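You operate a simulated robot arm through the tools that you are given. There is no shell and no other tool. Be economical: measure what you need, move in short steps, check, and stop when the job is done.

You run a simulated robot arm. Do the job below in one go: nothing can be reset, and whatever is moved stays where it is left.

## Task
Put the yellow and green cloths in the small drawer and latch it.
Fine: each in the cell of its colour, the drawer shut; leave the pink cloth.

It is judged by the outcome, as a careful person would: the job done as asked, and still so three seconds after it is handed in. It fails if anything else is knocked over, pushed out of place, dropped, spilled or broken. Flat cloth is picked up by pressing the open fingertips on it (5 to 10 N) and closing them slowly along it; thin cloth reads only 2 to 8 mm in the jaws.

## Robot
A 7-joint arm with a two-finger parallel gripper, fixed in place. Base frame: the origin is at the foot of the arm, x ahead of it, y to its left, z up; the work surface is at about z = 91. Units: cm, degrees, N and s.
With the tool pointing down near the work surface it reaches from about 24 to 68 cm from the base axis. Its first joint turns from -66.0 to 66.0 degrees. Payload 2.4 kg.
Tool frame: the origin (TCP) lies between the finger pads and is the grasp point; the fingertips stand 3 cm ahead of it; z points along the fingers, y is the line along which they close. Largest opening 9.4 cm; finger width 2.8, thickness 1; the body of the gripper, 5 by 9.6 cm, starts 5.5 cm behind the TCP.
Orientation is told as [roll, pitch, yaw] about the base's x, y, z axes, in that order, counted from this pose: with the fingers straight down and closing along the base's y, the tool's x points along the base's -x, its y along +y and its z along -z.

## Interface
- The arm moves only by the tool apply_moves. Its argument "deltas" is a list of rows, each an object (a shift or turn left out is 0, a gripper value left out holds the last) with "slide": the shift along the tool's x, y, z in cm, a list of three; "turn": the turn, a rotation vector about the tool's x, y, z in degrees, a list of three; "gripper": the opening, from 0 (shut) to 1 (fully open). In form: [{"slide": [tx, ty, tz], "turn": [ax, ay, az], "gripper": gripper}, ...]. A call has 1 to 8 rows; each row is the pose to reach, as a shift and turn from the pose commanded when the call began, along the tool's axes at that moment. A row lasts 0.2 s, in which the tool goes at most 5 cm and 8.6 degrees; a call with a longer step from one row to the next is refused whole, and so is a gripper value outside its range. A pose out of reach is approached as far as the arm can. The call stops where the force on the tool passes 40 N (or 10 N more than at its start, if that is more) or the arm is blocked; 0.2 s more then pass. Each finger travels about 15.3 cm/s and halts on what it meets, pressing with about 28 N; the grip force reading is that of the motor and also rises with nothing between the fingers. The clock runs only during rows and for 0.2 s after the last one: add rows that repeat a pose to give the fingers time. It gives the time, the measured TCP pose, the force on the tool (base axes), the opening and the grip force at its end, in the units of the frame above (readings bear some noise), with the torque about the TCP (base axes, N m) and any sound that the robot's microphone picked up, and new pictures: "views" is both (left out), scene, wrist or none.
- Cameras (640 x 400 px; columns grow to the right, rows downward): "scene" is fixed at [6.6, 48.93, 143.79]; the picture's right is [-0.55, -0.83, 0.00], its down [-0.39, 0.25, -0.89] and it looks along [0.74, -0.49, -0.46] (base axes); focal length 309 px, centre (320, 200). "wrist" rides on the gripper at [7.6, 1.4, -10.2] in the tool frame; the picture's right is [-0.18, 0.98, 0.00], its down [-0.75, -0.14, -0.64] and it looks along [-0.63, -0.12, 0.77] (tool axes); focal length 243 px, centre (320, 200). There is no depth. A picture from a camera that has moved, and an enlarged one, comes with that camera's place and axes in the base frame and with its lens. The place of the scene camera against the robot may be out by one fixed shift of up to 2.5 cm in any direction.
- enlarge(camera, box): a new picture of the part [left, top, right, bottom] of that camera's present view, enlarged. The clock stands still meanwhile.
- hand_in(): hands the job in; it is judged then, once.

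Go step by step. Nothing tells you positions but the pictures and the camera data: compare them with the known pose of the tool, close in by small moves and look again before you grip or let go. The budget is 120 turns and 200 pictures, counting those below and the enlarged ones. Unless the task says otherwise, let go and move clear before handing in, and close with one line.

The tools are called after ">>>" by a JSON object that holds its "fn" and its "kwargs". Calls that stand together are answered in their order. apply_moves: Moves the arm, as the interface text tells. Its arguments: {"type":"object","properties":{"deltas":{"type":"array","items":{"type":"object","properties":{"slide":{"type":"array","items":{"type":"number"}},"turn":{"type":"array","items":{"type":"number"}},"gripper":{"type":"number"}}}},"views":{"type":"string","enum":["both","scene","wrist","none"]}},"required":["deltas"]} The other tools are called the same way: enlarge (camera, box) takes an enlarged picture of a part of a camera's view; hand_in () hands the job in.

At the start:

```text
clock: 0.0
ee_pos: [41.16, -1.87, 129.89]
ee_rot: [0.1, 0.0, 0.0]
wrist_force: [0.0, 0.6, 0.0]
wrist_torque: [-0.01, 0.03, 0.02]
grip_width: 9.4
grip_force: 0.0
```

scene: 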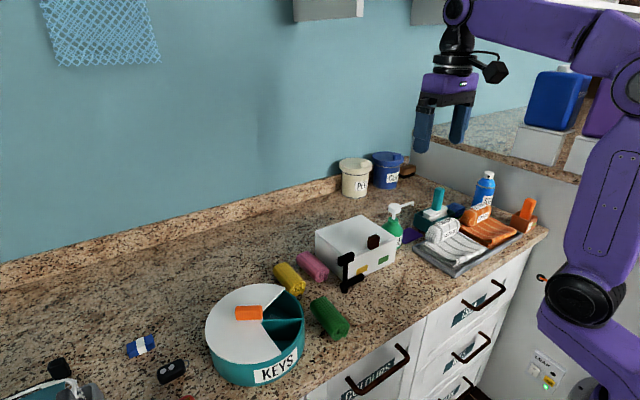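
wrist: 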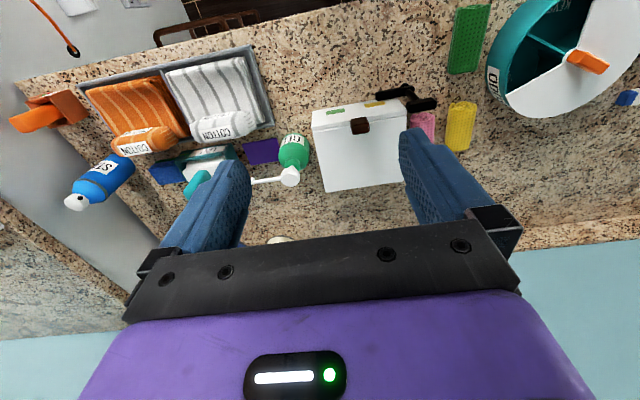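

I see a small white box with a dark knob and black latch, with rolled yellow, green and pink cloths beside it. I'll look closer at it first.

>>> {"fn": "enlarge", "kwargs": {"camera": "scene", "box": [260, 190, 420, 350]}}

>>> {"fn": "enlarge", "kwargs": {"camera": "wrist", "box": [290, 0, 510, 200]}}

```text
2.50 times, centred on (340, 270) of scene
camera zoom: at [6.6, 48.93, 143.79], right [-0.55, -0.83, 0.0], down [-0.39, 0.25, -0.89], along [0.74, -0.49, -0.46], focal length 772 px, centre (270, 25)
```

zoom: 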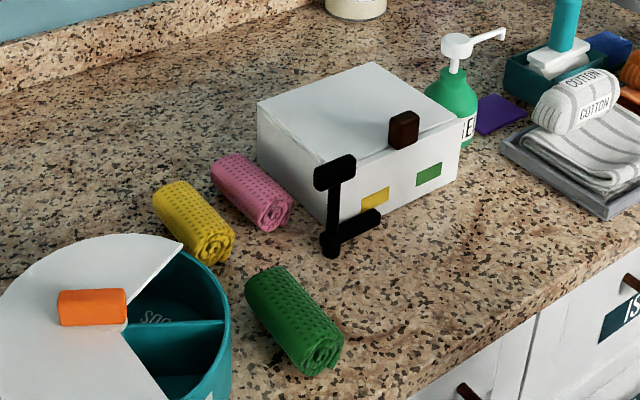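

```text
2.00 times, centred on (400, 100) of wrist
camera zoom: at [33.45, -0.42, 140.13], right [0.18, 0.98, 0.0], down [0.75, -0.14, 0.64], along [0.63, -0.12, -0.77], focal length 485 px, centre (160, 400)
```

zoom: 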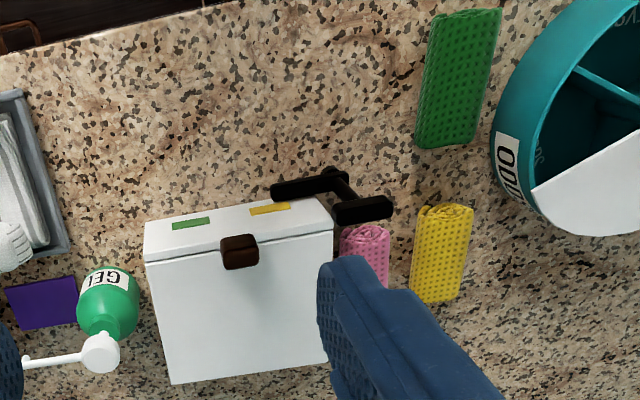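

The estimates put the box roughly at x 50–64, y -4–11, with the latch at its front-left corner. The green cloth is near (43,22) and the yellow near (58,23). I'll move the wrist camera for a closer look at the latch.

>>> {"fn": "apply_moves", "kwargs": {"deltas": [{"slide": [2, 1.8, 3]}, {"slide": [4, 3.6, 6]}, {"slide": [6, 5.4, 9]}, {"slide": [8, 7, 12]}, {"slide": [8, 7, 12]}], "views": "both"}}

```text
clock: 1.2
ee_pos: [33.04, 5.2, 117.8]
ee_rot: [0.0, 0.0, 0.0]
wrist_force: [-0.4, 0.2, 0.5]
wrist_torque: [0.01, -0.02, 0.0]
grip_width: 9.4
grip_force: 0.0
camera wrist: at [25.34, 6.63, 127.98], right [0.18, 0.98, 0.0], down [0.75, -0.14, 0.64], along [0.63, -0.12, -0.77], focal length 243 px, centre (320, 200)
```

scene: 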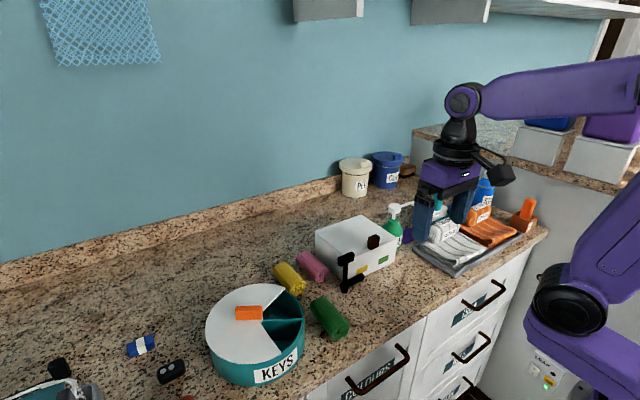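
wrist: 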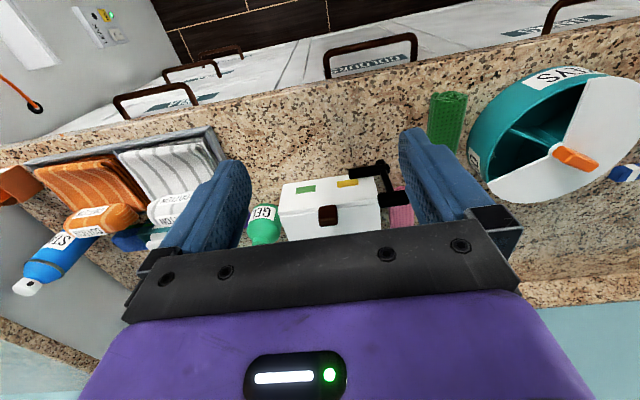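

>>> {"fn": "enlarge", "kwargs": {"camera": "wrist", "box": [260, 140, 420, 250]}}

>>> {"fn": "enlarge", "kwargs": {"camera": "scene", "box": [300, 205, 410, 305]}}

```text
3.64 times, centred on (340, 195) of wrist
camera zoom: at [25.34, 6.63, 127.98], right [0.18, 0.98, 0.0], down [0.75, -0.14, 0.64], along [0.63, -0.12, -0.77], focal length 882 px, centre (247, 218)
```

zoom: 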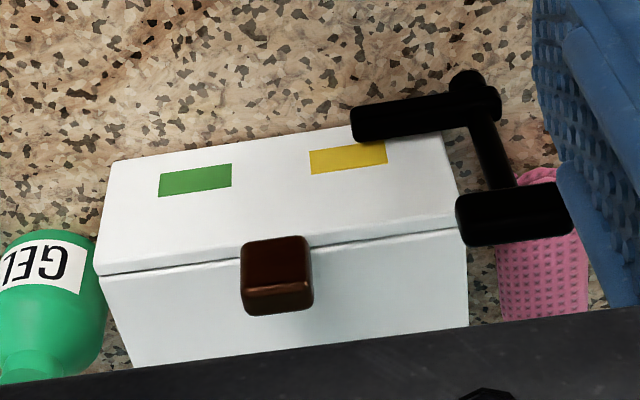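

```text
4.00 times, centred on (355, 255) of scene
camera zoom: at [6.6, 48.94, 143.79], right [-0.55, -0.83, 0.0], down [-0.39, 0.25, -0.89], along [0.74, -0.49, -0.46], focal length 1235 px, centre (180, -20)
```

zoom: 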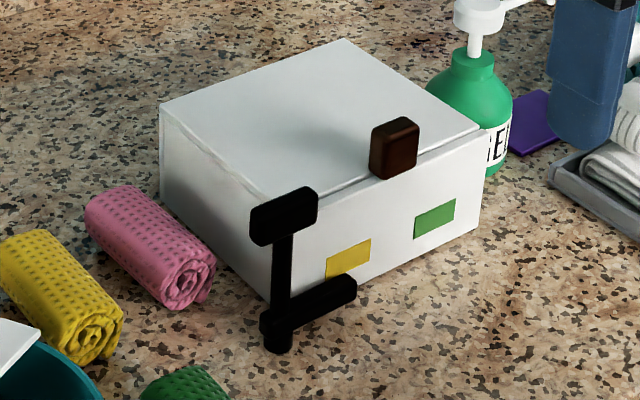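

Both views agree: there's a vertical latch post at (49.8, 13) with a T-handle at z≈100 lying along y, and its bottom bar runs across the drawer front. The knob is at (52, 2.9, 99). Next I'll grip the T-handle with the tool yawed 90° and twist it away.

>>> {"fn": "apply_moves", "kwargs": {"deltas": [{"slide": [-2, 1, 0], "turn": [0, 0, -8.5]}, {"slide": [-4, 2, 0], "turn": [0, 0, -17]}, {"slide": [-6, 3, 0], "turn": [0, 0, -25.5]}, {"slide": [-8, 4, 0], "turn": [0, 0, -34]}, {"slide": [-10, 5, 1], "turn": [0, 0, -42.5]}, {"slide": [-12, 6, 2], "turn": [0, 0, -51]}, {"slide": [-14.5, 7, 3], "turn": [0, 0, -59.5]}, {"slide": [-16.8, 7.8, 4], "turn": [0, 0, -68]}], "views": "none"}}

>>> {"fn": "apply_moves", "kwargs": {"deltas": [{"turn": [0, 0, -8], "gripper": 0.65}, {"turn": [0, 0, -16]}, {"turn": [0, 0, -22]}, {"turn": [0, 0, -22]}], "views": "both"}}

```text
clock: 3.0
ee_pos: [49.66, 12.91, 113.86]
ee_rot: [0.0, 0.1, 68.2]
wrist_force: [0.5, 0.2, 1.1]
wrist_torque: [0.03, -0.03, 0.03]
grip_width: 9.38
grip_force: 0.0
```

```text
clock: 4.0
ee_pos: [49.91, 12.86, 113.87]
ee_rot: [0.0, 0.1, 90.0]
wrist_force: [-0.3, 0.3, -0.5]
wrist_torque: [0.02, -0.01, -0.02]
grip_width: 6.1
grip_force: 0.1
camera wrist: at [48.39, 5.39, 124.17], right [-0.98, 0.18, 0.0], down [0.14, 0.75, 0.64], along [0.12, 0.63, -0.77], focal length 243 px, centre (320, 200)
```

scene: 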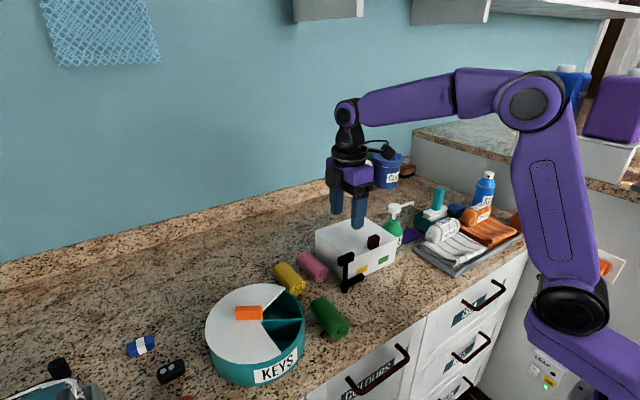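
wrist: 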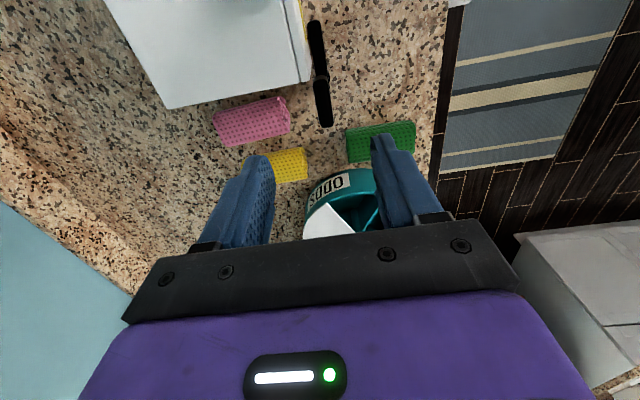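

>>> {"fn": "enlarge", "kwargs": {"camera": "wrist", "box": [260, 0, 400, 140]}}

```text
2.86 times, centred on (330, 70) of wrist
camera zoom: at [48.39, 5.39, 124.17], right [-0.98, 0.18, 0.0], down [0.14, 0.75, 0.64], along [0.12, 0.63, -0.77], focal length 693 px, centre (291, 571)
```

zoom: 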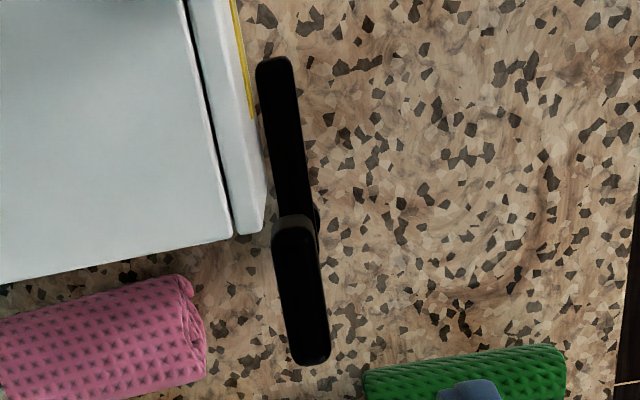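

The handle is confirmed centred at about (49.6, 13.1), 1.3 cm thick, just below the open jaws. I'll go down around it and close.

>>> {"fn": "apply_moves", "kwargs": {"deltas": [{"slide": [-0.1, 0.25, 4]}, {"slide": [-0.1, 0.25, 8]}, {"slide": [-0.1, 0.25, 11]}, {"slide": [-0.1, 0.25, 12.7]}, {"slide": [-0.1, 0.25, 12.7]}], "views": "both"}}

```text
clock: 5.2
ee_pos: [49.63, 13.02, 101.39]
ee_rot: [0.0, 0.0, 90.0]
wrist_force: [0.4, 0.5, 0.2]
wrist_torque: [0.02, 0.02, 0.01]
grip_width: 6.12
grip_force: 0.0
camera wrist: at [48.18, 5.54, 111.56], right [-0.98, 0.18, 0.0], down [0.14, 0.75, 0.64], along [0.12, 0.63, -0.77], focal length 243 px, centre (320, 200)
```

scene: 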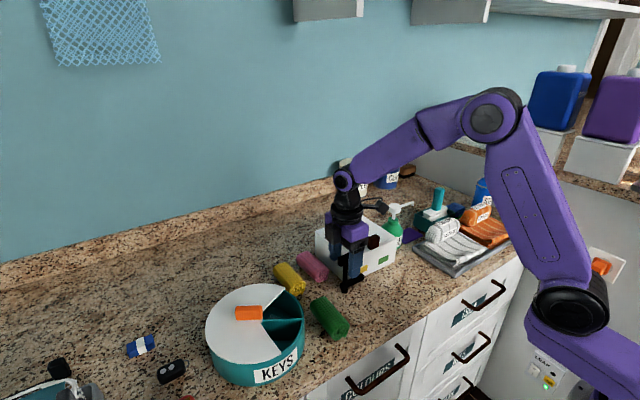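
wrist: 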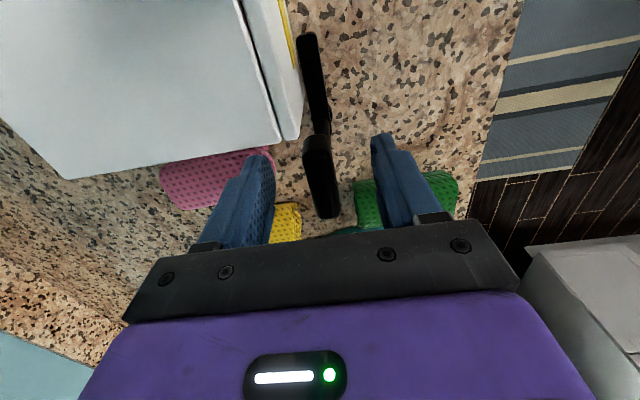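

The handle sits between the fingers, so I'm closing.

>>> {"fn": "apply_moves", "kwargs": {"deltas": [{"gripper": 0.4}, {"gripper": 0.2}, {"gripper": 0.05}, {"gripper": 0.05}], "views": "wrist"}}

```text
clock: 6.2
ee_pos: [49.45, 13.12, 101.26]
ee_rot: [0.2, 0.0, 90.0]
wrist_force: [-18.4, -1.7, 4.6]
wrist_torque: [-0.02, -0.02, -0.04]
grip_width: 1.83
grip_force: 44.6
camera wrist: at [48.05, 5.55, 111.58], right [-0.98, 0.18, 0.0], down [0.14, 0.75, 0.64], along [0.11, 0.63, -0.77], focal length 243 px, centre (320, 200)
```

wrist: 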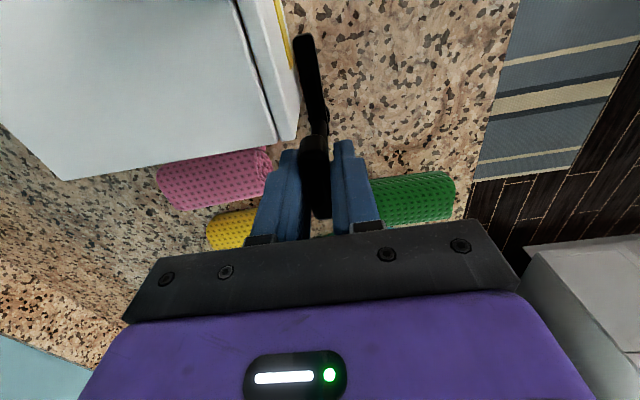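

Gripped, with an 18 N push toward -x, so I'll shift slightly to relieve that and start twisting clockwise.

>>> {"fn": "apply_moves", "kwargs": {"deltas": [{"slide": [0, 0.3, 0]}, {"slide": [0, 0.3, 0], "turn": [0, 0, 6]}, {"slide": [0, 0.3, 0], "turn": [0, 0, 12]}, {"slide": [0, 0.3, 0], "turn": [0, 0, 12]}], "views": "wrist"}}

```text
clock: 7.2
ee_pos: [49.59, 13.09, 101.27]
ee_rot: [-0.3, -0.2, 77.9]
wrist_force: [12.1, 6.3, 11.4]
wrist_torque: [-1.13, 0.38, -0.02]
grip_width: 1.85
grip_force: 45.4
camera wrist: at [46.42, 5.98, 111.53], right [-0.92, 0.39, -0.01], down [0.29, 0.71, 0.65], along [0.25, 0.59, -0.76], focal length 243 px, centre (320, 200)
```

wrist: 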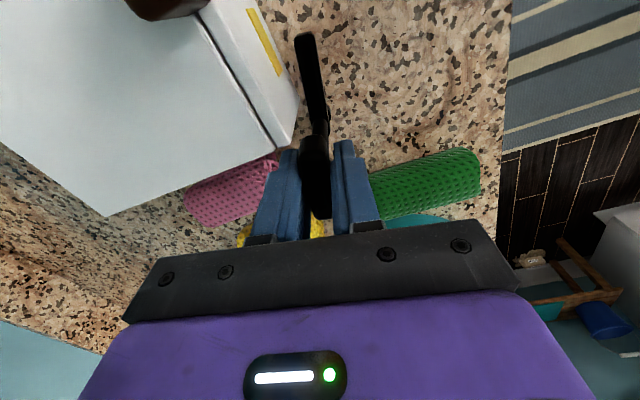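

The latch turns along with the tool. Continuing.

>>> {"fn": "apply_moves", "kwargs": {"deltas": [{"slide": [0, -0.15, 0], "turn": [0, 0, 8]}, {"slide": [0, -0.15, 0], "turn": [0, 0, 16]}, {"slide": [0, -0.15, 0], "turn": [0, 0, 24]}, {"slide": [0, -0.15, 0], "turn": [0, 0, 32]}, {"slide": [0, -0.15, 0], "turn": [0, 0, 40]}, {"slide": [0, -0.15, 0], "turn": [0, 0, 48]}, {"slide": [0, -0.15, 0], "turn": [0, 0, 48]}], "views": "wrist"}}

```text
clock: 8.3
ee_pos: [50.12, 13.33, 101.32]
ee_rot: [-0.5, -1.4, 45.5]
wrist_force: [9.2, 3.3, -7.8]
wrist_torque: [0.99, 0.85, 0.78]
grip_width: 1.87
grip_force: 45.3
stopped in row 5: the force on the tool passed its limit at 42 N (the readings are from after the stop); the commanded pose is now the measured one
camera wrist: at [43.43, 9.0, 111.34], right [-0.57, 0.82, 0.0], down [0.61, 0.43, 0.66], along [0.55, 0.37, -0.75], focal length 243 px, centre (320, 200)
```

wrist: 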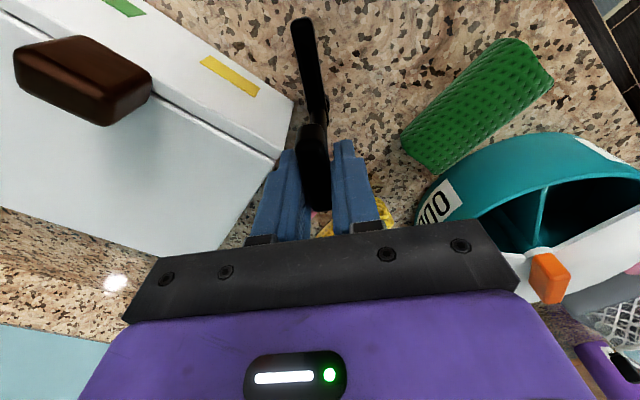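

>>> {"fn": "apply_moves", "kwargs": {"deltas": [{"slide": [-0.15, -0.15, 0], "turn": [0, 0, 0]}, {"slide": [-0.15, -0.15, 0], "turn": [0, 0, 5]}, {"slide": [-0.15, -0.15, 0], "turn": [0, 0, 10]}, {"slide": [-0.15, -0.15, 0], "turn": [0, 0, 15]}, {"slide": [-0.15, -0.15, 0], "turn": [0, 0, 15]}], "views": "none"}}

```text
clock: 9.5
ee_pos: [50.72, 13.52, 101.17]
ee_rot: [-0.3, -1.9, 29.9]
wrist_force: [32.8, 5.3, -21.0]
wrist_torque: [0.91, 0.49, 0.67]
grip_width: 1.81
grip_force: 45.0
```

>>> {"fn": "apply_moves", "kwargs": {"deltas": [{"slide": [-0.35, -0.2, 0.1]}, {"slide": [-0.4, -0.3, 0.1], "turn": [0, 0, 6]}, {"slide": [-0.45, -0.4, 0.1], "turn": [0, 0, 12]}, {"slide": [-0.5, -0.5, 0.1], "turn": [0, 0, 18]}, {"slide": [-0.5, -0.5, 0.1], "turn": [0, 0, 18]}], "views": "both"}}

```text
clock: 10.7
ee_pos: [51.11, 13.42, 101.42]
ee_rot: [0.4, -1.9, 12.0]
wrist_force: [13.0, -0.2, 17.7]
wrist_torque: [2.63, -0.53, 0.62]
grip_width: 1.84
grip_force: 45.1
camera wrist: at [43.0, 13.07, 111.37], right [-0.02, 1.0, 0.01], down [0.75, 0.01, 0.67], along [0.67, 0.03, -0.75], focal length 243 px, centre (320, 200)
```

scene: 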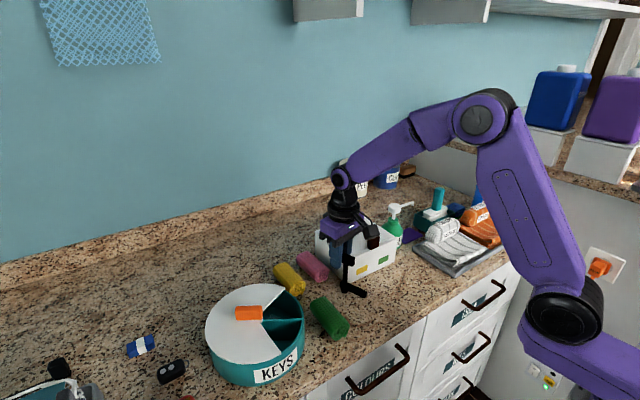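
wrist: 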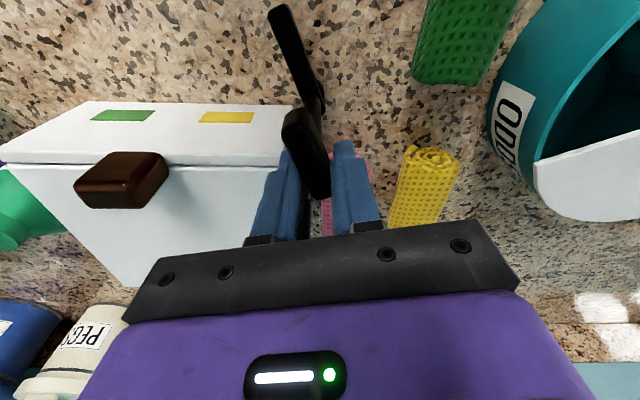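

The bar now points nearly along -x but still leans toward the drawer side. I'll twist a bit further.

>>> {"fn": "apply_moves", "kwargs": {"deltas": [{"slide": [-0.3, 0, 0], "turn": [0, 0, 6]}, {"slide": [-0.4, -0.1, 0], "turn": [0, 0, 12]}, {"slide": [-0.4, -0.2, 0], "turn": [0, 0, 18]}, {"slide": [-0.4, -0.2, 0], "turn": [0, 0, 24]}, {"slide": [-0.4, -0.2, 0], "turn": [0, 0, 30]}, {"slide": [-0.4, -0.2, 0], "turn": [0, 0, 30]}], "views": "wrist"}}

```text
clock: 11.8
ee_pos: [52.13, 13.54, 101.47]
ee_rot: [1.7, -2.5, -14.5]
wrist_force: [13.4, 6.9, -7.7]
wrist_torque: [-0.15, -0.04, -0.1]
grip_width: 1.63
grip_force: 10.2
stopped in row 5: the force on the tool passed its limit at 42 N (the readings are from after the stop); the commanded pose is now the measured one
camera wrist: at [44.5, 16.7, 111.38], right [0.42, 0.91, 0.04], down [0.66, -0.34, 0.67], along [0.62, -0.26, -0.74], focal length 243 px, centre (320, 200)
```

wrist: 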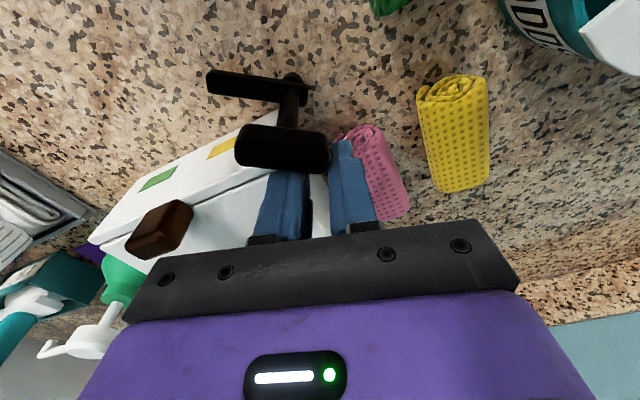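

The handle slipped out of the jaws. Let me check how the latch sits now.

>>> {"fn": "enlarge", "kwargs": {"camera": "scene", "box": [300, 205, 410, 305]}}

```text
4.00 times, centred on (355, 255) of scene
camera zoom: at [6.66, 48.96, 143.78], right [-0.55, -0.83, 0.0], down [-0.39, 0.25, -0.89], along [0.74, -0.49, -0.46], focal length 1235 px, centre (180, -20)
```

zoom: 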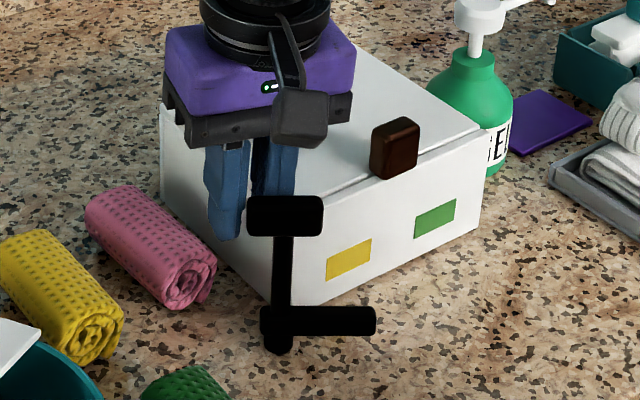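

The latch bar is partly swung (~28° off the drawer front). I'll lift straight up to see whether it springs back on its own.

>>> {"fn": "apply_moves", "kwargs": {"deltas": [{"slide": [-0.2, 0, -2]}, {"slide": [-0.2, 0, -5]}, {"slide": [-0.2, 0, -8], "gripper": 0.5}, {"slide": [-0.2, 0, -8], "gripper": 0.5}], "views": "wrist"}}

>>> {"fn": "enlarge", "kwargs": {"camera": "scene", "box": [300, 205, 410, 305]}}

```text
clock: 12.8
ee_pos: [51.38, 13.24, 109.3]
ee_rot: [1.6, -2.3, -14.4]
wrist_force: [0.6, 0.6, -0.4]
wrist_torque: [0.0, -0.03, 0.03]
grip_width: 4.69
grip_force: 0.1
camera wrist: at [43.93, 16.46, 119.39], right [0.42, 0.91, 0.03], down [0.67, -0.34, 0.67], along [0.61, -0.26, -0.74], focal length 243 px, centre (320, 200)
```

wrist: 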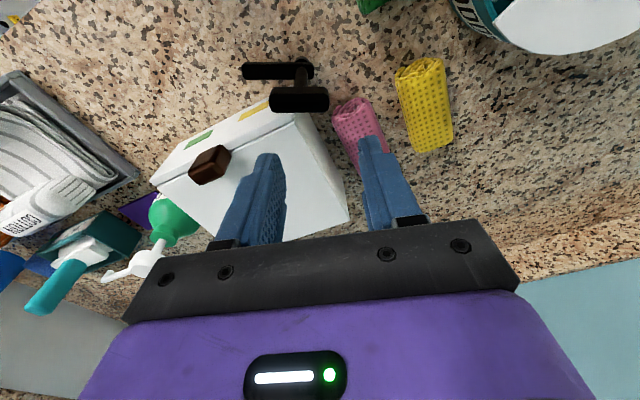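

```text
4.00 times, centred on (355, 255) of scene
camera zoom: at [6.6, 48.93, 143.79], right [-0.55, -0.83, 0.0], down [-0.39, 0.25, -0.89], along [0.74, -0.49, -0.46], focal length 1235 px, centre (180, -20)
```

zoom: 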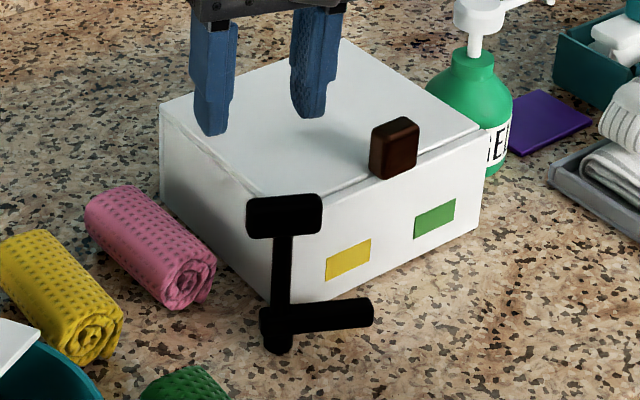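

The latch stays where it was left, so it's friction-held. I'll re-square the tool above the post, re-grip with the tool aligned to the handle, and twist again about the post axis.

>>> {"fn": "apply_moves", "kwargs": {"deltas": [{"slide": [1, -0.5, -1], "turn": [1, 0.9, 0]}, {"slide": [1.83, -0.94, -2], "turn": [2.1, 1.8, 0]}, {"slide": [1.83, -0.94, -2], "turn": [2.1, 1.8, 0]}], "views": "none"}}

>>> {"fn": "apply_moves", "kwargs": {"deltas": [{"turn": [0, 0, -8.4]}, {"turn": [0, 0, -16.8]}, {"turn": [0, 0, -25.2]}, {"turn": [0, 0, -33.6]}, {"turn": [0, 0, -42]}, {"turn": [0, 0, -50.4]}, {"turn": [0, 0, -58.8]}, {"turn": [0, 0, -67.2]}], "views": "none"}}

>>> {"fn": "apply_moves", "kwargs": {"deltas": [{"turn": [0, 0, -6]}, {"turn": [0, 0, -12]}, {"turn": [0, 0, -12]}], "views": "wrist"}}

```text
clock: 13.6
ee_pos: [49.49, 12.67, 111.23]
ee_rot: [-0.5, -0.4, -14.4]
wrist_force: [-0.1, 0.4, -0.3]
wrist_torque: [0.02, 0.01, -0.01]
grip_width: 4.71
grip_force: 0.0
```

```text
clock: 15.4
ee_pos: [49.53, 12.81, 111.18]
ee_rot: [-0.6, 0.4, 52.9]
wrist_force: [0.4, 0.2, 0.0]
wrist_torque: [-0.05, -0.01, -0.01]
grip_width: 4.73
grip_force: 0.0
```

```text
clock: 16.2
ee_pos: [49.52, 12.74, 111.32]
ee_rot: [-0.5, 0.3, 64.8]
wrist_force: [0.0, 0.5, 0.1]
wrist_torque: [0.01, 0.02, -0.01]
grip_width: 4.72
grip_force: 0.2
camera wrist: at [44.97, 6.6, 121.54], right [-0.81, 0.58, -0.01], down [0.45, 0.63, 0.64], along [0.38, 0.51, -0.77], focal length 243 px, centre (320, 200)
```

wrist: 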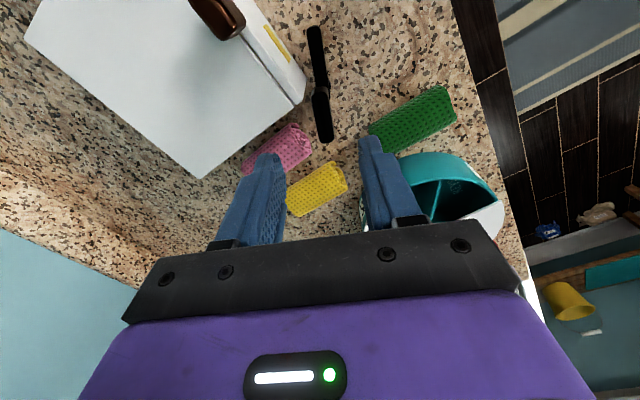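

Aligned: handle centre at about (49.55, 12.7). Descending and gripping.

>>> {"fn": "apply_moves", "kwargs": {"deltas": [{"slide": [0, 0, 4]}, {"slide": [0, 0, 8]}, {"slide": [0, 0, 9.8]}, {"slide": [0, 0, 9.8], "gripper": 0.35}, {"slide": [0, 0, 9.8], "gripper": 0.2}, {"slide": [0, 0, 9.8], "gripper": 0.12}, {"slide": [0, 0, 9.8], "gripper": 0.12}], "views": "wrist"}}

```text
clock: 17.0
ee_pos: [49.82, 12.36, 102.22]
ee_rot: [-1.3, -0.1, 64.7]
wrist_force: [2.3, -4.2, 5.9]
wrist_torque: [-0.22, -0.18, -0.1]
grip_width: 3.53
grip_force: 1.7
stopped in row 4: the force on the tool passed its limit at 61 N (the readings are from after the stop); the commanded pose is now the measured one
camera wrist: at [44.95, 6.3, 112.38], right [-0.81, 0.59, -0.02], down [0.44, 0.63, 0.65], along [0.39, 0.51, -0.76], focal length 243 px, centre (320, 200)
```

wrist: 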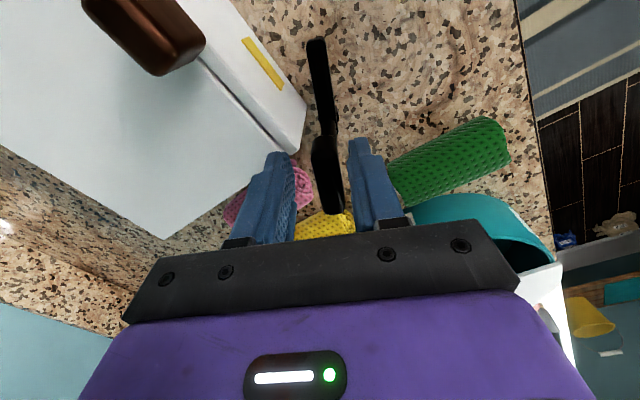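

A fingertip touched the box corner, so I'll shift 1 cm outward along the handle, away from the box, and then grip.

>>> {"fn": "apply_moves", "kwargs": {"deltas": [{"slide": [0, 0, -1]}, {"slide": [-1.22, 0.3, -1]}, {"slide": [-1.22, 0.3, 0]}, {"slide": [-1.22, 0.3, 0.9]}, {"slide": [-1.22, 0.3, 0.9], "gripper": 0.25}, {"slide": [-1.22, 0.3, 0.9], "gripper": 0.12}, {"slide": [-1.22, 0.3, 0.9], "gripper": 0.12}], "views": "wrist"}}

```text
clock: 18.6
ee_pos: [49.92, 13.78, 101.29]
ee_rot: [-1.2, 0.0, 64.8]
wrist_force: [1.0, 1.1, -1.8]
wrist_torque: [0.13, 0.43, 0.02]
grip_width: 1.83
grip_force: 44.9
camera wrist: at [45.14, 7.64, 111.57], right [-0.81, 0.59, -0.02], down [0.44, 0.63, 0.64], along [0.39, 0.51, -0.76], focal length 243 px, centre (320, 200)
```

wrist: 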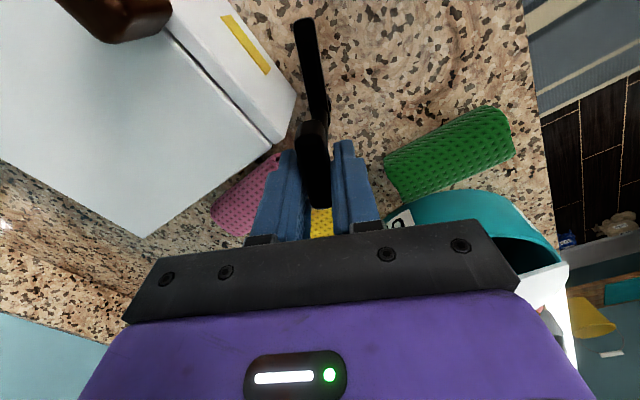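

>>> {"fn": "apply_moves", "kwargs": {"deltas": [{"slide": [0.012, -0.153, 0], "turn": [0, 0, 8]}, {"slide": [0.044, -0.304, 0], "turn": [0, 0, 16]}, {"slide": [0.097, -0.448, 0], "turn": [0, 0, 24]}, {"slide": [0.17, -0.584, 0], "turn": [0, 0, 32]}, {"slide": [0.17, -0.584, 0], "turn": [0, 0, 32]}], "views": "wrist"}}

```text
clock: 19.8
ee_pos: [50.62, 13.54, 101.17]
ee_rot: [-1.2, -1.2, 32.7]
wrist_force: [9.4, 7.7, 22.8]
wrist_torque: [1.3, -0.33, 0.45]
grip_width: 1.83
grip_force: 44.8
camera wrist: at [43.06, 10.78, 111.38], right [-0.38, 0.93, -0.02], down [0.69, 0.29, 0.66], along [0.62, 0.24, -0.75], focal length 243 px, centre (320, 200)
```

wrist: 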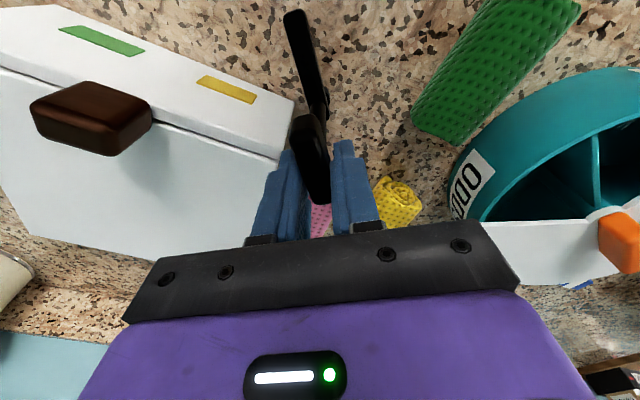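

>>> {"fn": "apply_moves", "kwargs": {"deltas": [{"slide": [-0.022, -0.133, -0.1], "turn": [0, 0, 8]}, {"slide": [0.005, -0.305, -0.2], "turn": [0, 0, 16]}, {"slide": [0.07, -0.42, -0.2], "turn": [0, 0, 24]}, {"slide": [0.07, -0.42, -0.2], "turn": [0, 0, 24]}], "views": "both"}}

```text
clock: 20.5
ee_pos: [51.15, 13.51, 101.41]
ee_rot: [-0.6, -2.5, 15.8]
wrist_force: [9.5, 1.0, -10.2]
wrist_torque: [2.02, 0.91, 0.7]
grip_width: 1.84
grip_force: 45.1
stopped in row 3: the force on the tool passed its limit at 44 N (the readings are from after the stop); the commanded pose is now the measured one
camera wrist: at [42.96, 12.82, 111.28], right [-0.09, 1.0, 0.0], down [0.73, 0.07, 0.68], along [0.67, 0.06, -0.74], focal length 243 px, centre (320, 200)
```

scene: 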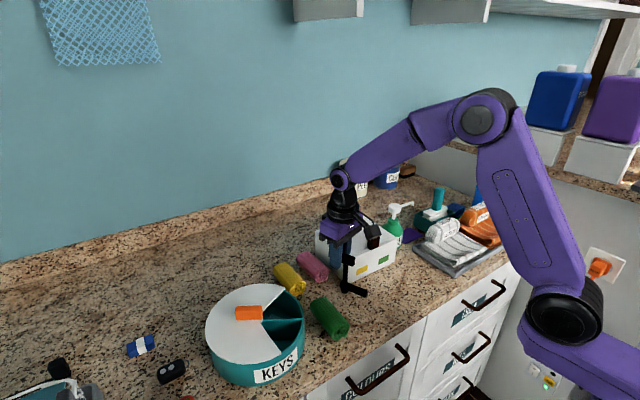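
wrist: 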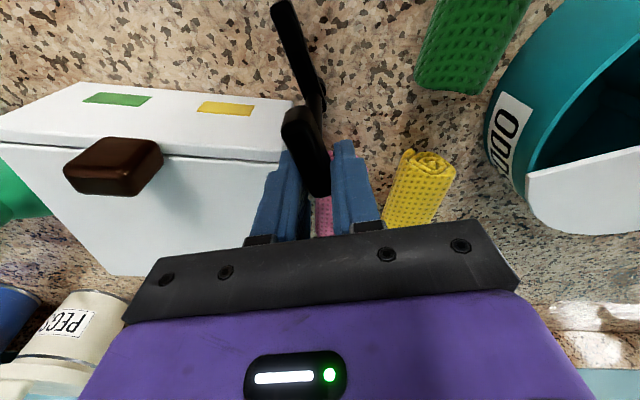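

The left finger is against the box edge. I'll loosen slightly, slide back along the handle so the fingers clear the box, and re-grip at the post.

>>> {"fn": "apply_moves", "kwargs": {"deltas": [{"slide": [0, 0, -0.1], "gripper": 0.24}, {"slide": [0.1, 0, -0.1], "gripper": 0.24}, {"slide": [1.0, -0.15, -0.1]}, {"slide": [1.87, -0.3, -0.1]}, {"slide": [1.87, -0.3, -0.1]}], "views": "wrist"}}

```text
clock: 21.2
ee_pos: [51.01, 13.54, 101.53]
ee_rot: [-0.5, -3.1, 15.8]
wrist_force: [8.6, 3.3, -9.9]
wrist_torque: [0.6, -0.1, 0.14]
grip_width: 2.16
grip_force: 0.1
stopped in row 3: the force on the tool passed its limit at 46 N (the readings are from after the stop); the commanded pose is now the measured one
camera wrist: at [42.75, 12.92, 111.34], right [-0.09, 1.0, 0.0], down [0.73, 0.07, 0.68], along [0.68, 0.06, -0.73], focal length 243 px, centre (320, 200)
```

wrist: 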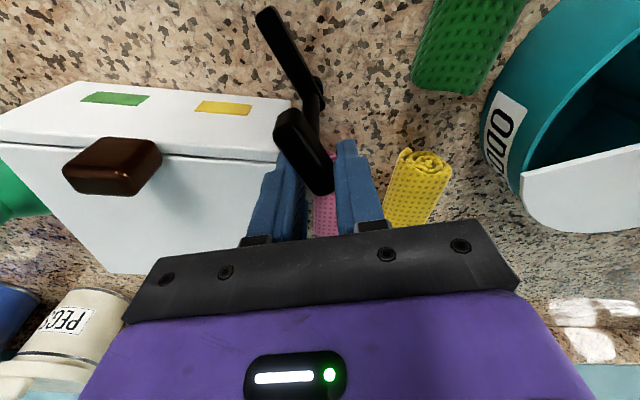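

The handle turns back slightly when loosened. I'll lift off, close the fingers, and push the handle's outer end over sideways, above box height.

>>> {"fn": "apply_moves", "kwargs": {"deltas": [{"slide": [0, 0, -2]}, {"slide": [0, 0, -5]}, {"slide": [0, 2, -8], "turn": [-0.6, 1.4, 0]}, {"slide": [0, 5, -8], "turn": [-1.3, 2.85, 0], "gripper": 0}, {"slide": [0, 5, -8], "turn": [-1.3, 2.85, 0], "gripper": 0}], "views": "none"}}

>>> {"fn": "apply_moves", "kwargs": {"deltas": [{"turn": [0, 0, 8]}, {"turn": [0, 0, 15.8]}, {"turn": [0, 0, 15.8]}], "views": "wrist"}}

>>> {"fn": "enlarge", "kwargs": {"camera": "scene", "box": [300, 205, 410, 305]}}

```text
clock: 21.5
ee_pos: [51.03, 13.65, 101.68]
ee_rot: [-0.2, -3.0, 15.8]
wrist_force: [9.0, 1.9, -8.5]
wrist_torque: [0.37, -0.12, 0.17]
grip_width: 2.27
grip_force: 0.1
stopped in row 1: the force on the tool passed its limit at 60 N (the readings are from after the stop); the commanded pose is now the measured one
```

```text
clock: 22.3
ee_pos: [51.43, 13.59, 101.66]
ee_rot: [0.5, -3.8, -0.2]
wrist_force: [35.5, -5.9, -2.5]
wrist_torque: [0.4, 0.01, 0.81]
grip_width: 2.57
grip_force: 2.6
camera wrist: at [43.07, 14.98, 111.49], right [0.19, 0.98, 0.02], down [0.71, -0.15, 0.69], along [0.68, -0.11, -0.72], focal length 243 px, centre (320, 200)
```

wrist: 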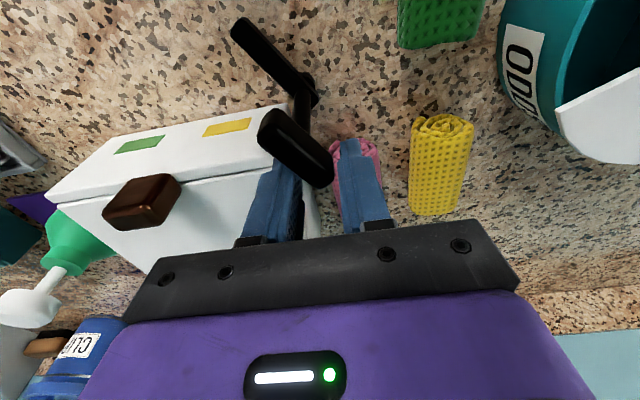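

```text
4.00 times, centred on (355, 255) of scene
camera zoom: at [6.72, 48.92, 143.79], right [-0.55, -0.83, 0.0], down [-0.39, 0.25, -0.89], along [0.74, -0.49, -0.46], focal length 1235 px, centre (180, -20)
```

zoom: 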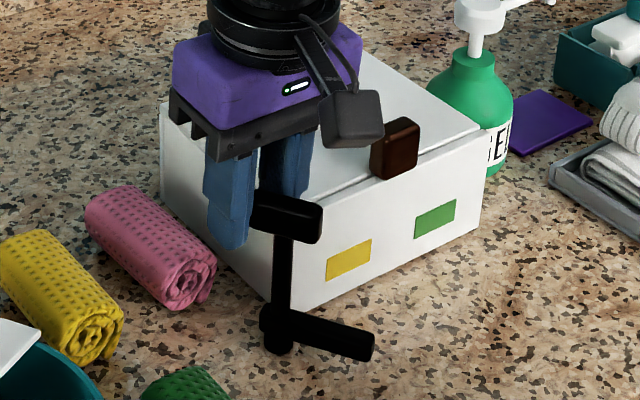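

The fingers are wedged diagonally around the handle. I'll relieve that gently by opening a little while moving toward +y.

>>> {"fn": "apply_moves", "kwargs": {"deltas": [{"slide": [0, 0.2, 0], "gripper": 0.32}, {"slide": [0, 0.4, 0], "gripper": 0.38}, {"slide": [0, 0.4, 0], "gripper": 0.42}, {"slide": [0, 0.4, 0], "gripper": 0.42}], "views": "wrist"}}

```text
clock: 23.3
ee_pos: [51.36, 14.14, 101.77]
ee_rot: [0.6, -3.8, 0.0]
wrist_force: [27.9, 0.4, 12.5]
wrist_torque: [0.33, -0.26, 0.88]
grip_width: 3.93
grip_force: 0.0
camera wrist: at [43.05, 15.61, 111.51], right [0.18, 0.98, 0.02], down [0.71, -0.15, 0.69], along [0.68, -0.11, -0.72], focal length 243 px, centre (320, 200)
```

wrist: 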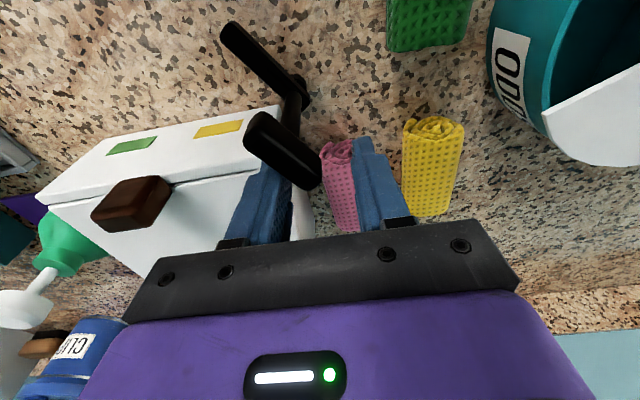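

>>> {"fn": "apply_moves", "kwargs": {"deltas": [{"slide": [-0.4, 0, -0.2]}, {"slide": [-0.7, 0, -0.6]}, {"slide": [-0.7, 0, -0.6]}], "views": "none"}}

```text
clock: 24.1
ee_pos: [51.55, 14.2, 102.14]
ee_rot: [0.3, -2.8, -0.2]
wrist_force: [1.0, -0.2, 0.7]
wrist_torque: [-0.03, 0.01, -0.02]
grip_width: 3.94
grip_force: 0.0
```

Forces are gone and the tool is free. Lifting clear and looking.

>>> {"fn": "apply_moves", "kwargs": {"deltas": [{"slide": [-0.2, 0.5, -2]}, {"slide": [-0.2, 1, -5], "turn": [-0.3, 1.4, 0]}, {"slide": [-0.2, 2.5, -8], "turn": [-0.3, 2.8, 0], "gripper": 0.0}, {"slide": [-0.2, 4, -8], "turn": [-0.3, 2.8, 0], "gripper": 0}, {"slide": [-0.2, 4, -8], "turn": [-0.3, 2.8, 0], "gripper": 0}], "views": "wrist"}}

>>> {"fn": "enlarge", "kwargs": {"camera": "scene", "box": [300, 205, 410, 305]}}

```text
clock: 25.3
ee_pos: [51.29, 18.08, 110.38]
ee_rot: [0.7, -0.1, 0.0]
wrist_force: [0.1, -0.5, 0.5]
wrist_torque: [-0.01, 0.0, -0.05]
grip_width: 0.0
grip_force: 28.1
camera wrist: at [43.63, 19.4, 120.64], right [0.18, 0.98, 0.01], down [0.75, -0.15, 0.64], along [0.63, -0.11, -0.77], focal length 243 px, centre (320, 200)
```

wrist: 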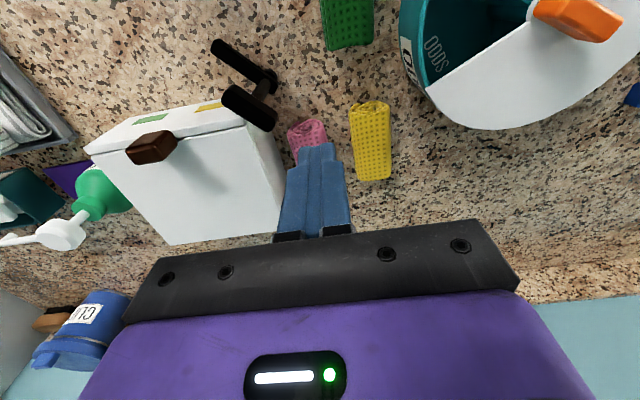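

```text
4.00 times, centred on (355, 255) of scene
camera zoom: at [6.6, 48.94, 143.79], right [-0.55, -0.83, 0.0], down [-0.39, 0.25, -0.89], along [0.74, -0.49, -0.46], focal length 1235 px, centre (180, -20)
```

zoom: 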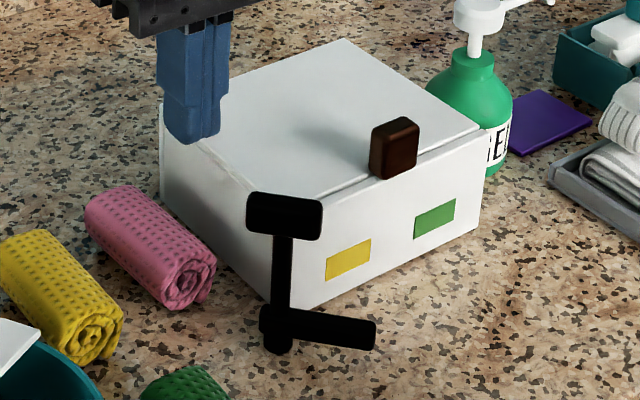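

The latch holds at about 40°, so it really is friction-held. Now I'll lower the closed fingers beside the handle's outer end and push toward -y.

>>> {"fn": "apply_moves", "kwargs": {"deltas": [{"slide": [-0.3, 0, 4]}, {"slide": [-0.3, 0, 8]}, {"slide": [-0.3, 0, 8.8]}, {"slide": [-0.3, -1.2, 8.8]}, {"slide": [-0.3, -2.0, 8.8]}, {"slide": [-0.3, -2.8, 8.8]}, {"slide": [-0.3, -3.4, 8.8]}, {"slide": [-0.3, -3.4, 8.8]}], "views": "wrist"}}

```text
clock: 27.1
ee_pos: [51.69, 14.9, 101.48]
ee_rot: [0.6, -0.1, 0.2]
wrist_force: [2.0, 15.7, -5.2]
wrist_torque: [-0.06, -0.09, -0.21]
grip_width: 0.0
grip_force: 28.4
camera wrist: at [43.97, 16.27, 111.7], right [0.18, 0.98, 0.01], down [0.75, -0.15, 0.64], along [0.63, -0.11, -0.77], focal length 243 px, centre (320, 200)
```

wrist: 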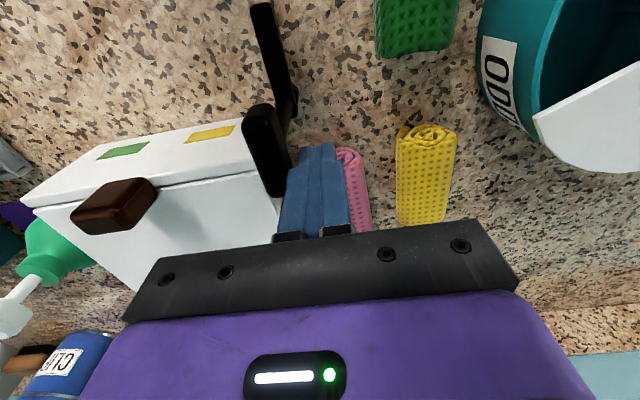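

Works smoothly. Pushing further.

>>> {"fn": "apply_moves", "kwargs": {"deltas": [{"slide": [0, -0.4, 0]}, {"slide": [0, -0.8, -0.1]}, {"slide": [0, -1.2, -0.2]}, {"slide": [0, -1.6, -0.3]}, {"slide": [0, -1.6, -0.3]}], "views": "wrist"}}

```text
clock: 27.6
ee_pos: [51.56, 15.01, 101.45]
ee_rot: [1.1, -0.4, 0.3]
wrist_force: [0.9, 5.9, -0.7]
wrist_torque: [-0.04, 0.0, -0.05]
grip_width: 0.0
grip_force: 27.9
stopped in row 2: the force on the tool passed its limit at 43 N (the readings are from after the stop); the commanded pose is now the measured one
camera wrist: at [43.85, 16.18, 111.75], right [0.18, 0.98, 0.02], down [0.75, -0.15, 0.64], along [0.64, -0.1, -0.76], focal length 243 px, centre (320, 200)
```

wrist: 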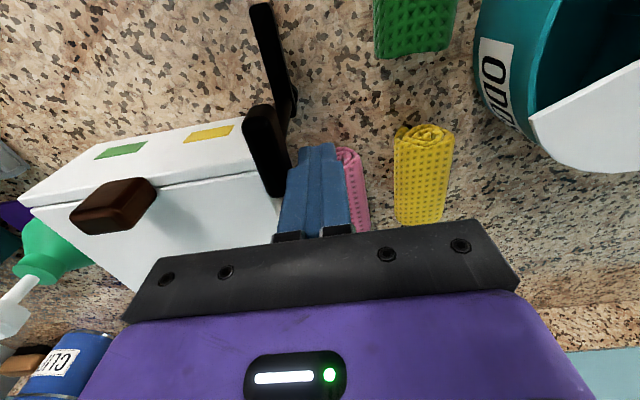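

The bar now points straight along -x at y≈13, clear of the drawer, and it reached its stop. Lifting off and moving above the knob.

>>> {"fn": "apply_moves", "kwargs": {"deltas": [{"slide": [0, 0.3, 0]}, {"slide": [0, 0.3, -4]}, {"slide": [0, 0, -9]}, {"slide": [0, -4, -10]}, {"slide": [0, -8, -10], "gripper": 0.5}, {"slide": [0, -12, -10], "gripper": 0.5}, {"slide": [0, -12, -10], "gripper": 0.5}], "views": "wrist"}}

>>> {"fn": "enlarge", "kwargs": {"camera": "scene", "box": [300, 205, 410, 305]}}

```text
clock: 29.2
ee_pos: [51.28, 2.47, 111.27]
ee_rot: [1.1, -0.3, 0.4]
wrist_force: [-0.2, -0.1, 0.2]
wrist_torque: [0.01, 0.0, -0.01]
grip_width: 4.71
grip_force: 0.1
camera wrist: at [43.55, 3.71, 121.47], right [0.18, 0.98, 0.02], down [0.75, -0.15, 0.64], along [0.64, -0.1, -0.76], focal length 243 px, centre (320, 200)
```

wrist: 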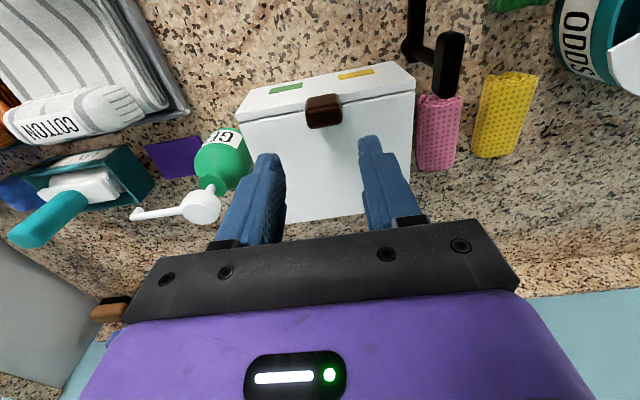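

```text
4.00 times, centred on (355, 255) of scene
camera zoom: at [6.61, 48.93, 143.79], right [-0.55, -0.83, 0.0], down [-0.39, 0.25, -0.89], along [0.74, -0.49, -0.46], focal length 1235 px, centre (180, -20)
```

zoom: 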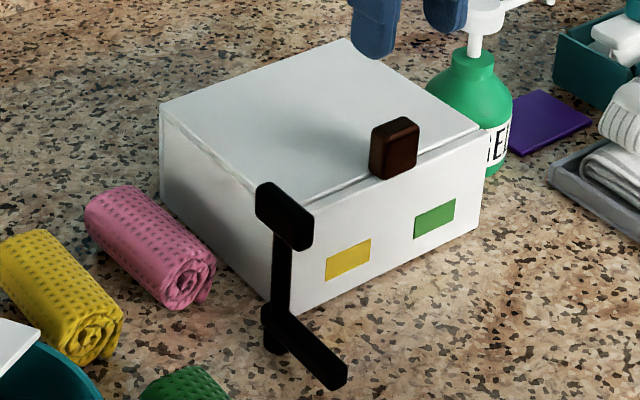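

Latch is fully open. The knob is at about (51.4, 2.9), so I'm descending around it.

>>> {"fn": "apply_moves", "kwargs": {"deltas": [{"slide": [0, 0.45, 4], "gripper": 0.6}, {"slide": [0, 0.45, 7.5], "gripper": 0.6}, {"slide": [0, 0.45, 9.2], "gripper": 0.6}, {"slide": [0, 0.45, 9.2], "gripper": 0.6}], "views": "wrist"}}

>>> {"fn": "enlarge", "kwargs": {"camera": "scene", "box": [300, 175, 440, 295]}}

```text
clock: 30.2
ee_pos: [51.47, 3.24, 102.33]
ee_rot: [1.1, -0.4, 0.3]
wrist_force: [-2.4, 0.2, 4.8]
wrist_torque: [-0.14, 0.06, -0.09]
grip_width: 5.62
grip_force: 0.0
camera wrist: at [43.71, 4.53, 112.52], right [0.18, 0.98, 0.02], down [0.75, -0.15, 0.64], along [0.64, -0.1, -0.77], focal length 243 px, centre (320, 200)
```

wrist: 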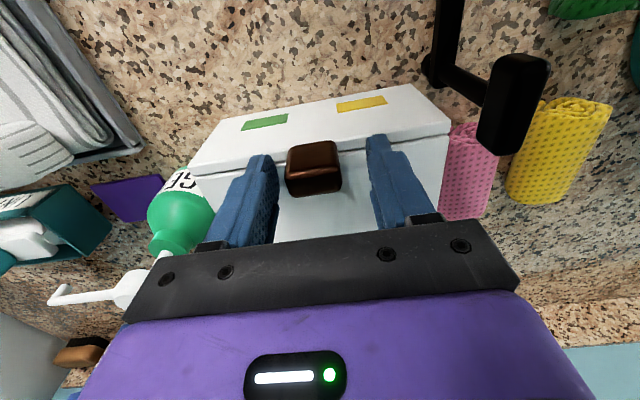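

```text
3.33 times, centred on (370, 235) of scene
camera zoom: at [6.59, 48.94, 143.79], right [-0.55, -0.83, 0.0], down [-0.39, 0.25, -0.89], along [0.74, -0.49, -0.46], focal length 1029 px, centre (153, 83)
```

zoom: 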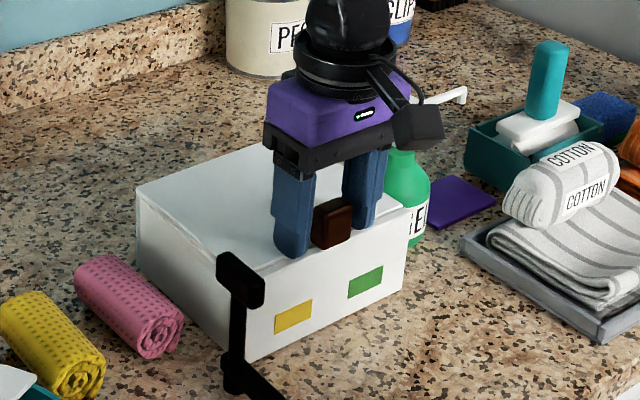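

The tips just touch the box top (z≈99.3) and straddle the knob. A small centring move, then close.

>>> {"fn": "apply_moves", "kwargs": {"deltas": [{"slide": [0.4, -0.3, -0.3]}, {"slide": [0.4, -0.3, -0.3], "gripper": 0.42}, {"slide": [0.4, -0.3, -0.3], "gripper": 0.3}, {"slide": [0.4, -0.3, -0.3], "gripper": 0.2}, {"slide": [0.4, -0.3, -0.3], "gripper": 0.2}], "views": "wrist"}}

```text
clock: 31.4
ee_pos: [51.26, 2.96, 102.48]
ee_rot: [1.1, -0.4, 0.4]
wrist_force: [-0.2, 9.1, 0.5]
wrist_torque: [-0.02, -0.16, 0.04]
grip_width: 3.38
grip_force: 44.9
camera wrist: at [43.46, 4.24, 112.81], right [0.18, 0.98, 0.02], down [0.75, -0.15, 0.64], along [0.64, -0.1, -0.76], focal length 243 px, centre (320, 200)
```

wrist: 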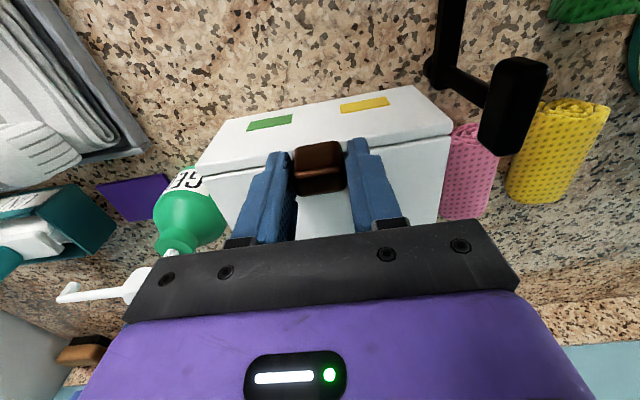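

Firm grip on the knob (3.4 cm). Pulling the drawer straight toward -x.

>>> {"fn": "apply_moves", "kwargs": {"deltas": [{"slide": [1, 0.04, 0]}, {"slide": [2, 0.08, 0]}, {"slide": [3, 0.12, 0]}, {"slide": [4, 0.16, 0]}, {"slide": [4, 0.16, 0]}], "views": "wrist"}}

```text
clock: 32.6
ee_pos: [47.23, 3.09, 102.46]
ee_rot: [1.0, -0.5, 0.4]
wrist_force: [1.1, 10.8, 16.3]
wrist_torque: [-0.14, -0.44, 0.14]
grip_width: 3.23
grip_force: 44.7
camera wrist: at [39.46, 4.24, 112.61], right [0.18, 0.98, 0.02], down [0.75, -0.15, 0.65], along [0.64, -0.1, -0.76], focal length 243 px, centre (320, 200)
```

wrist: 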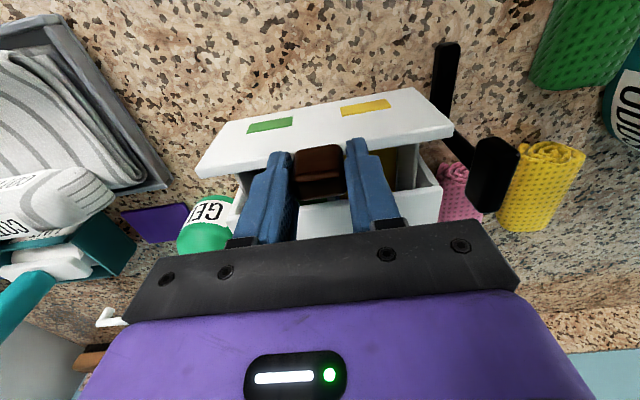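

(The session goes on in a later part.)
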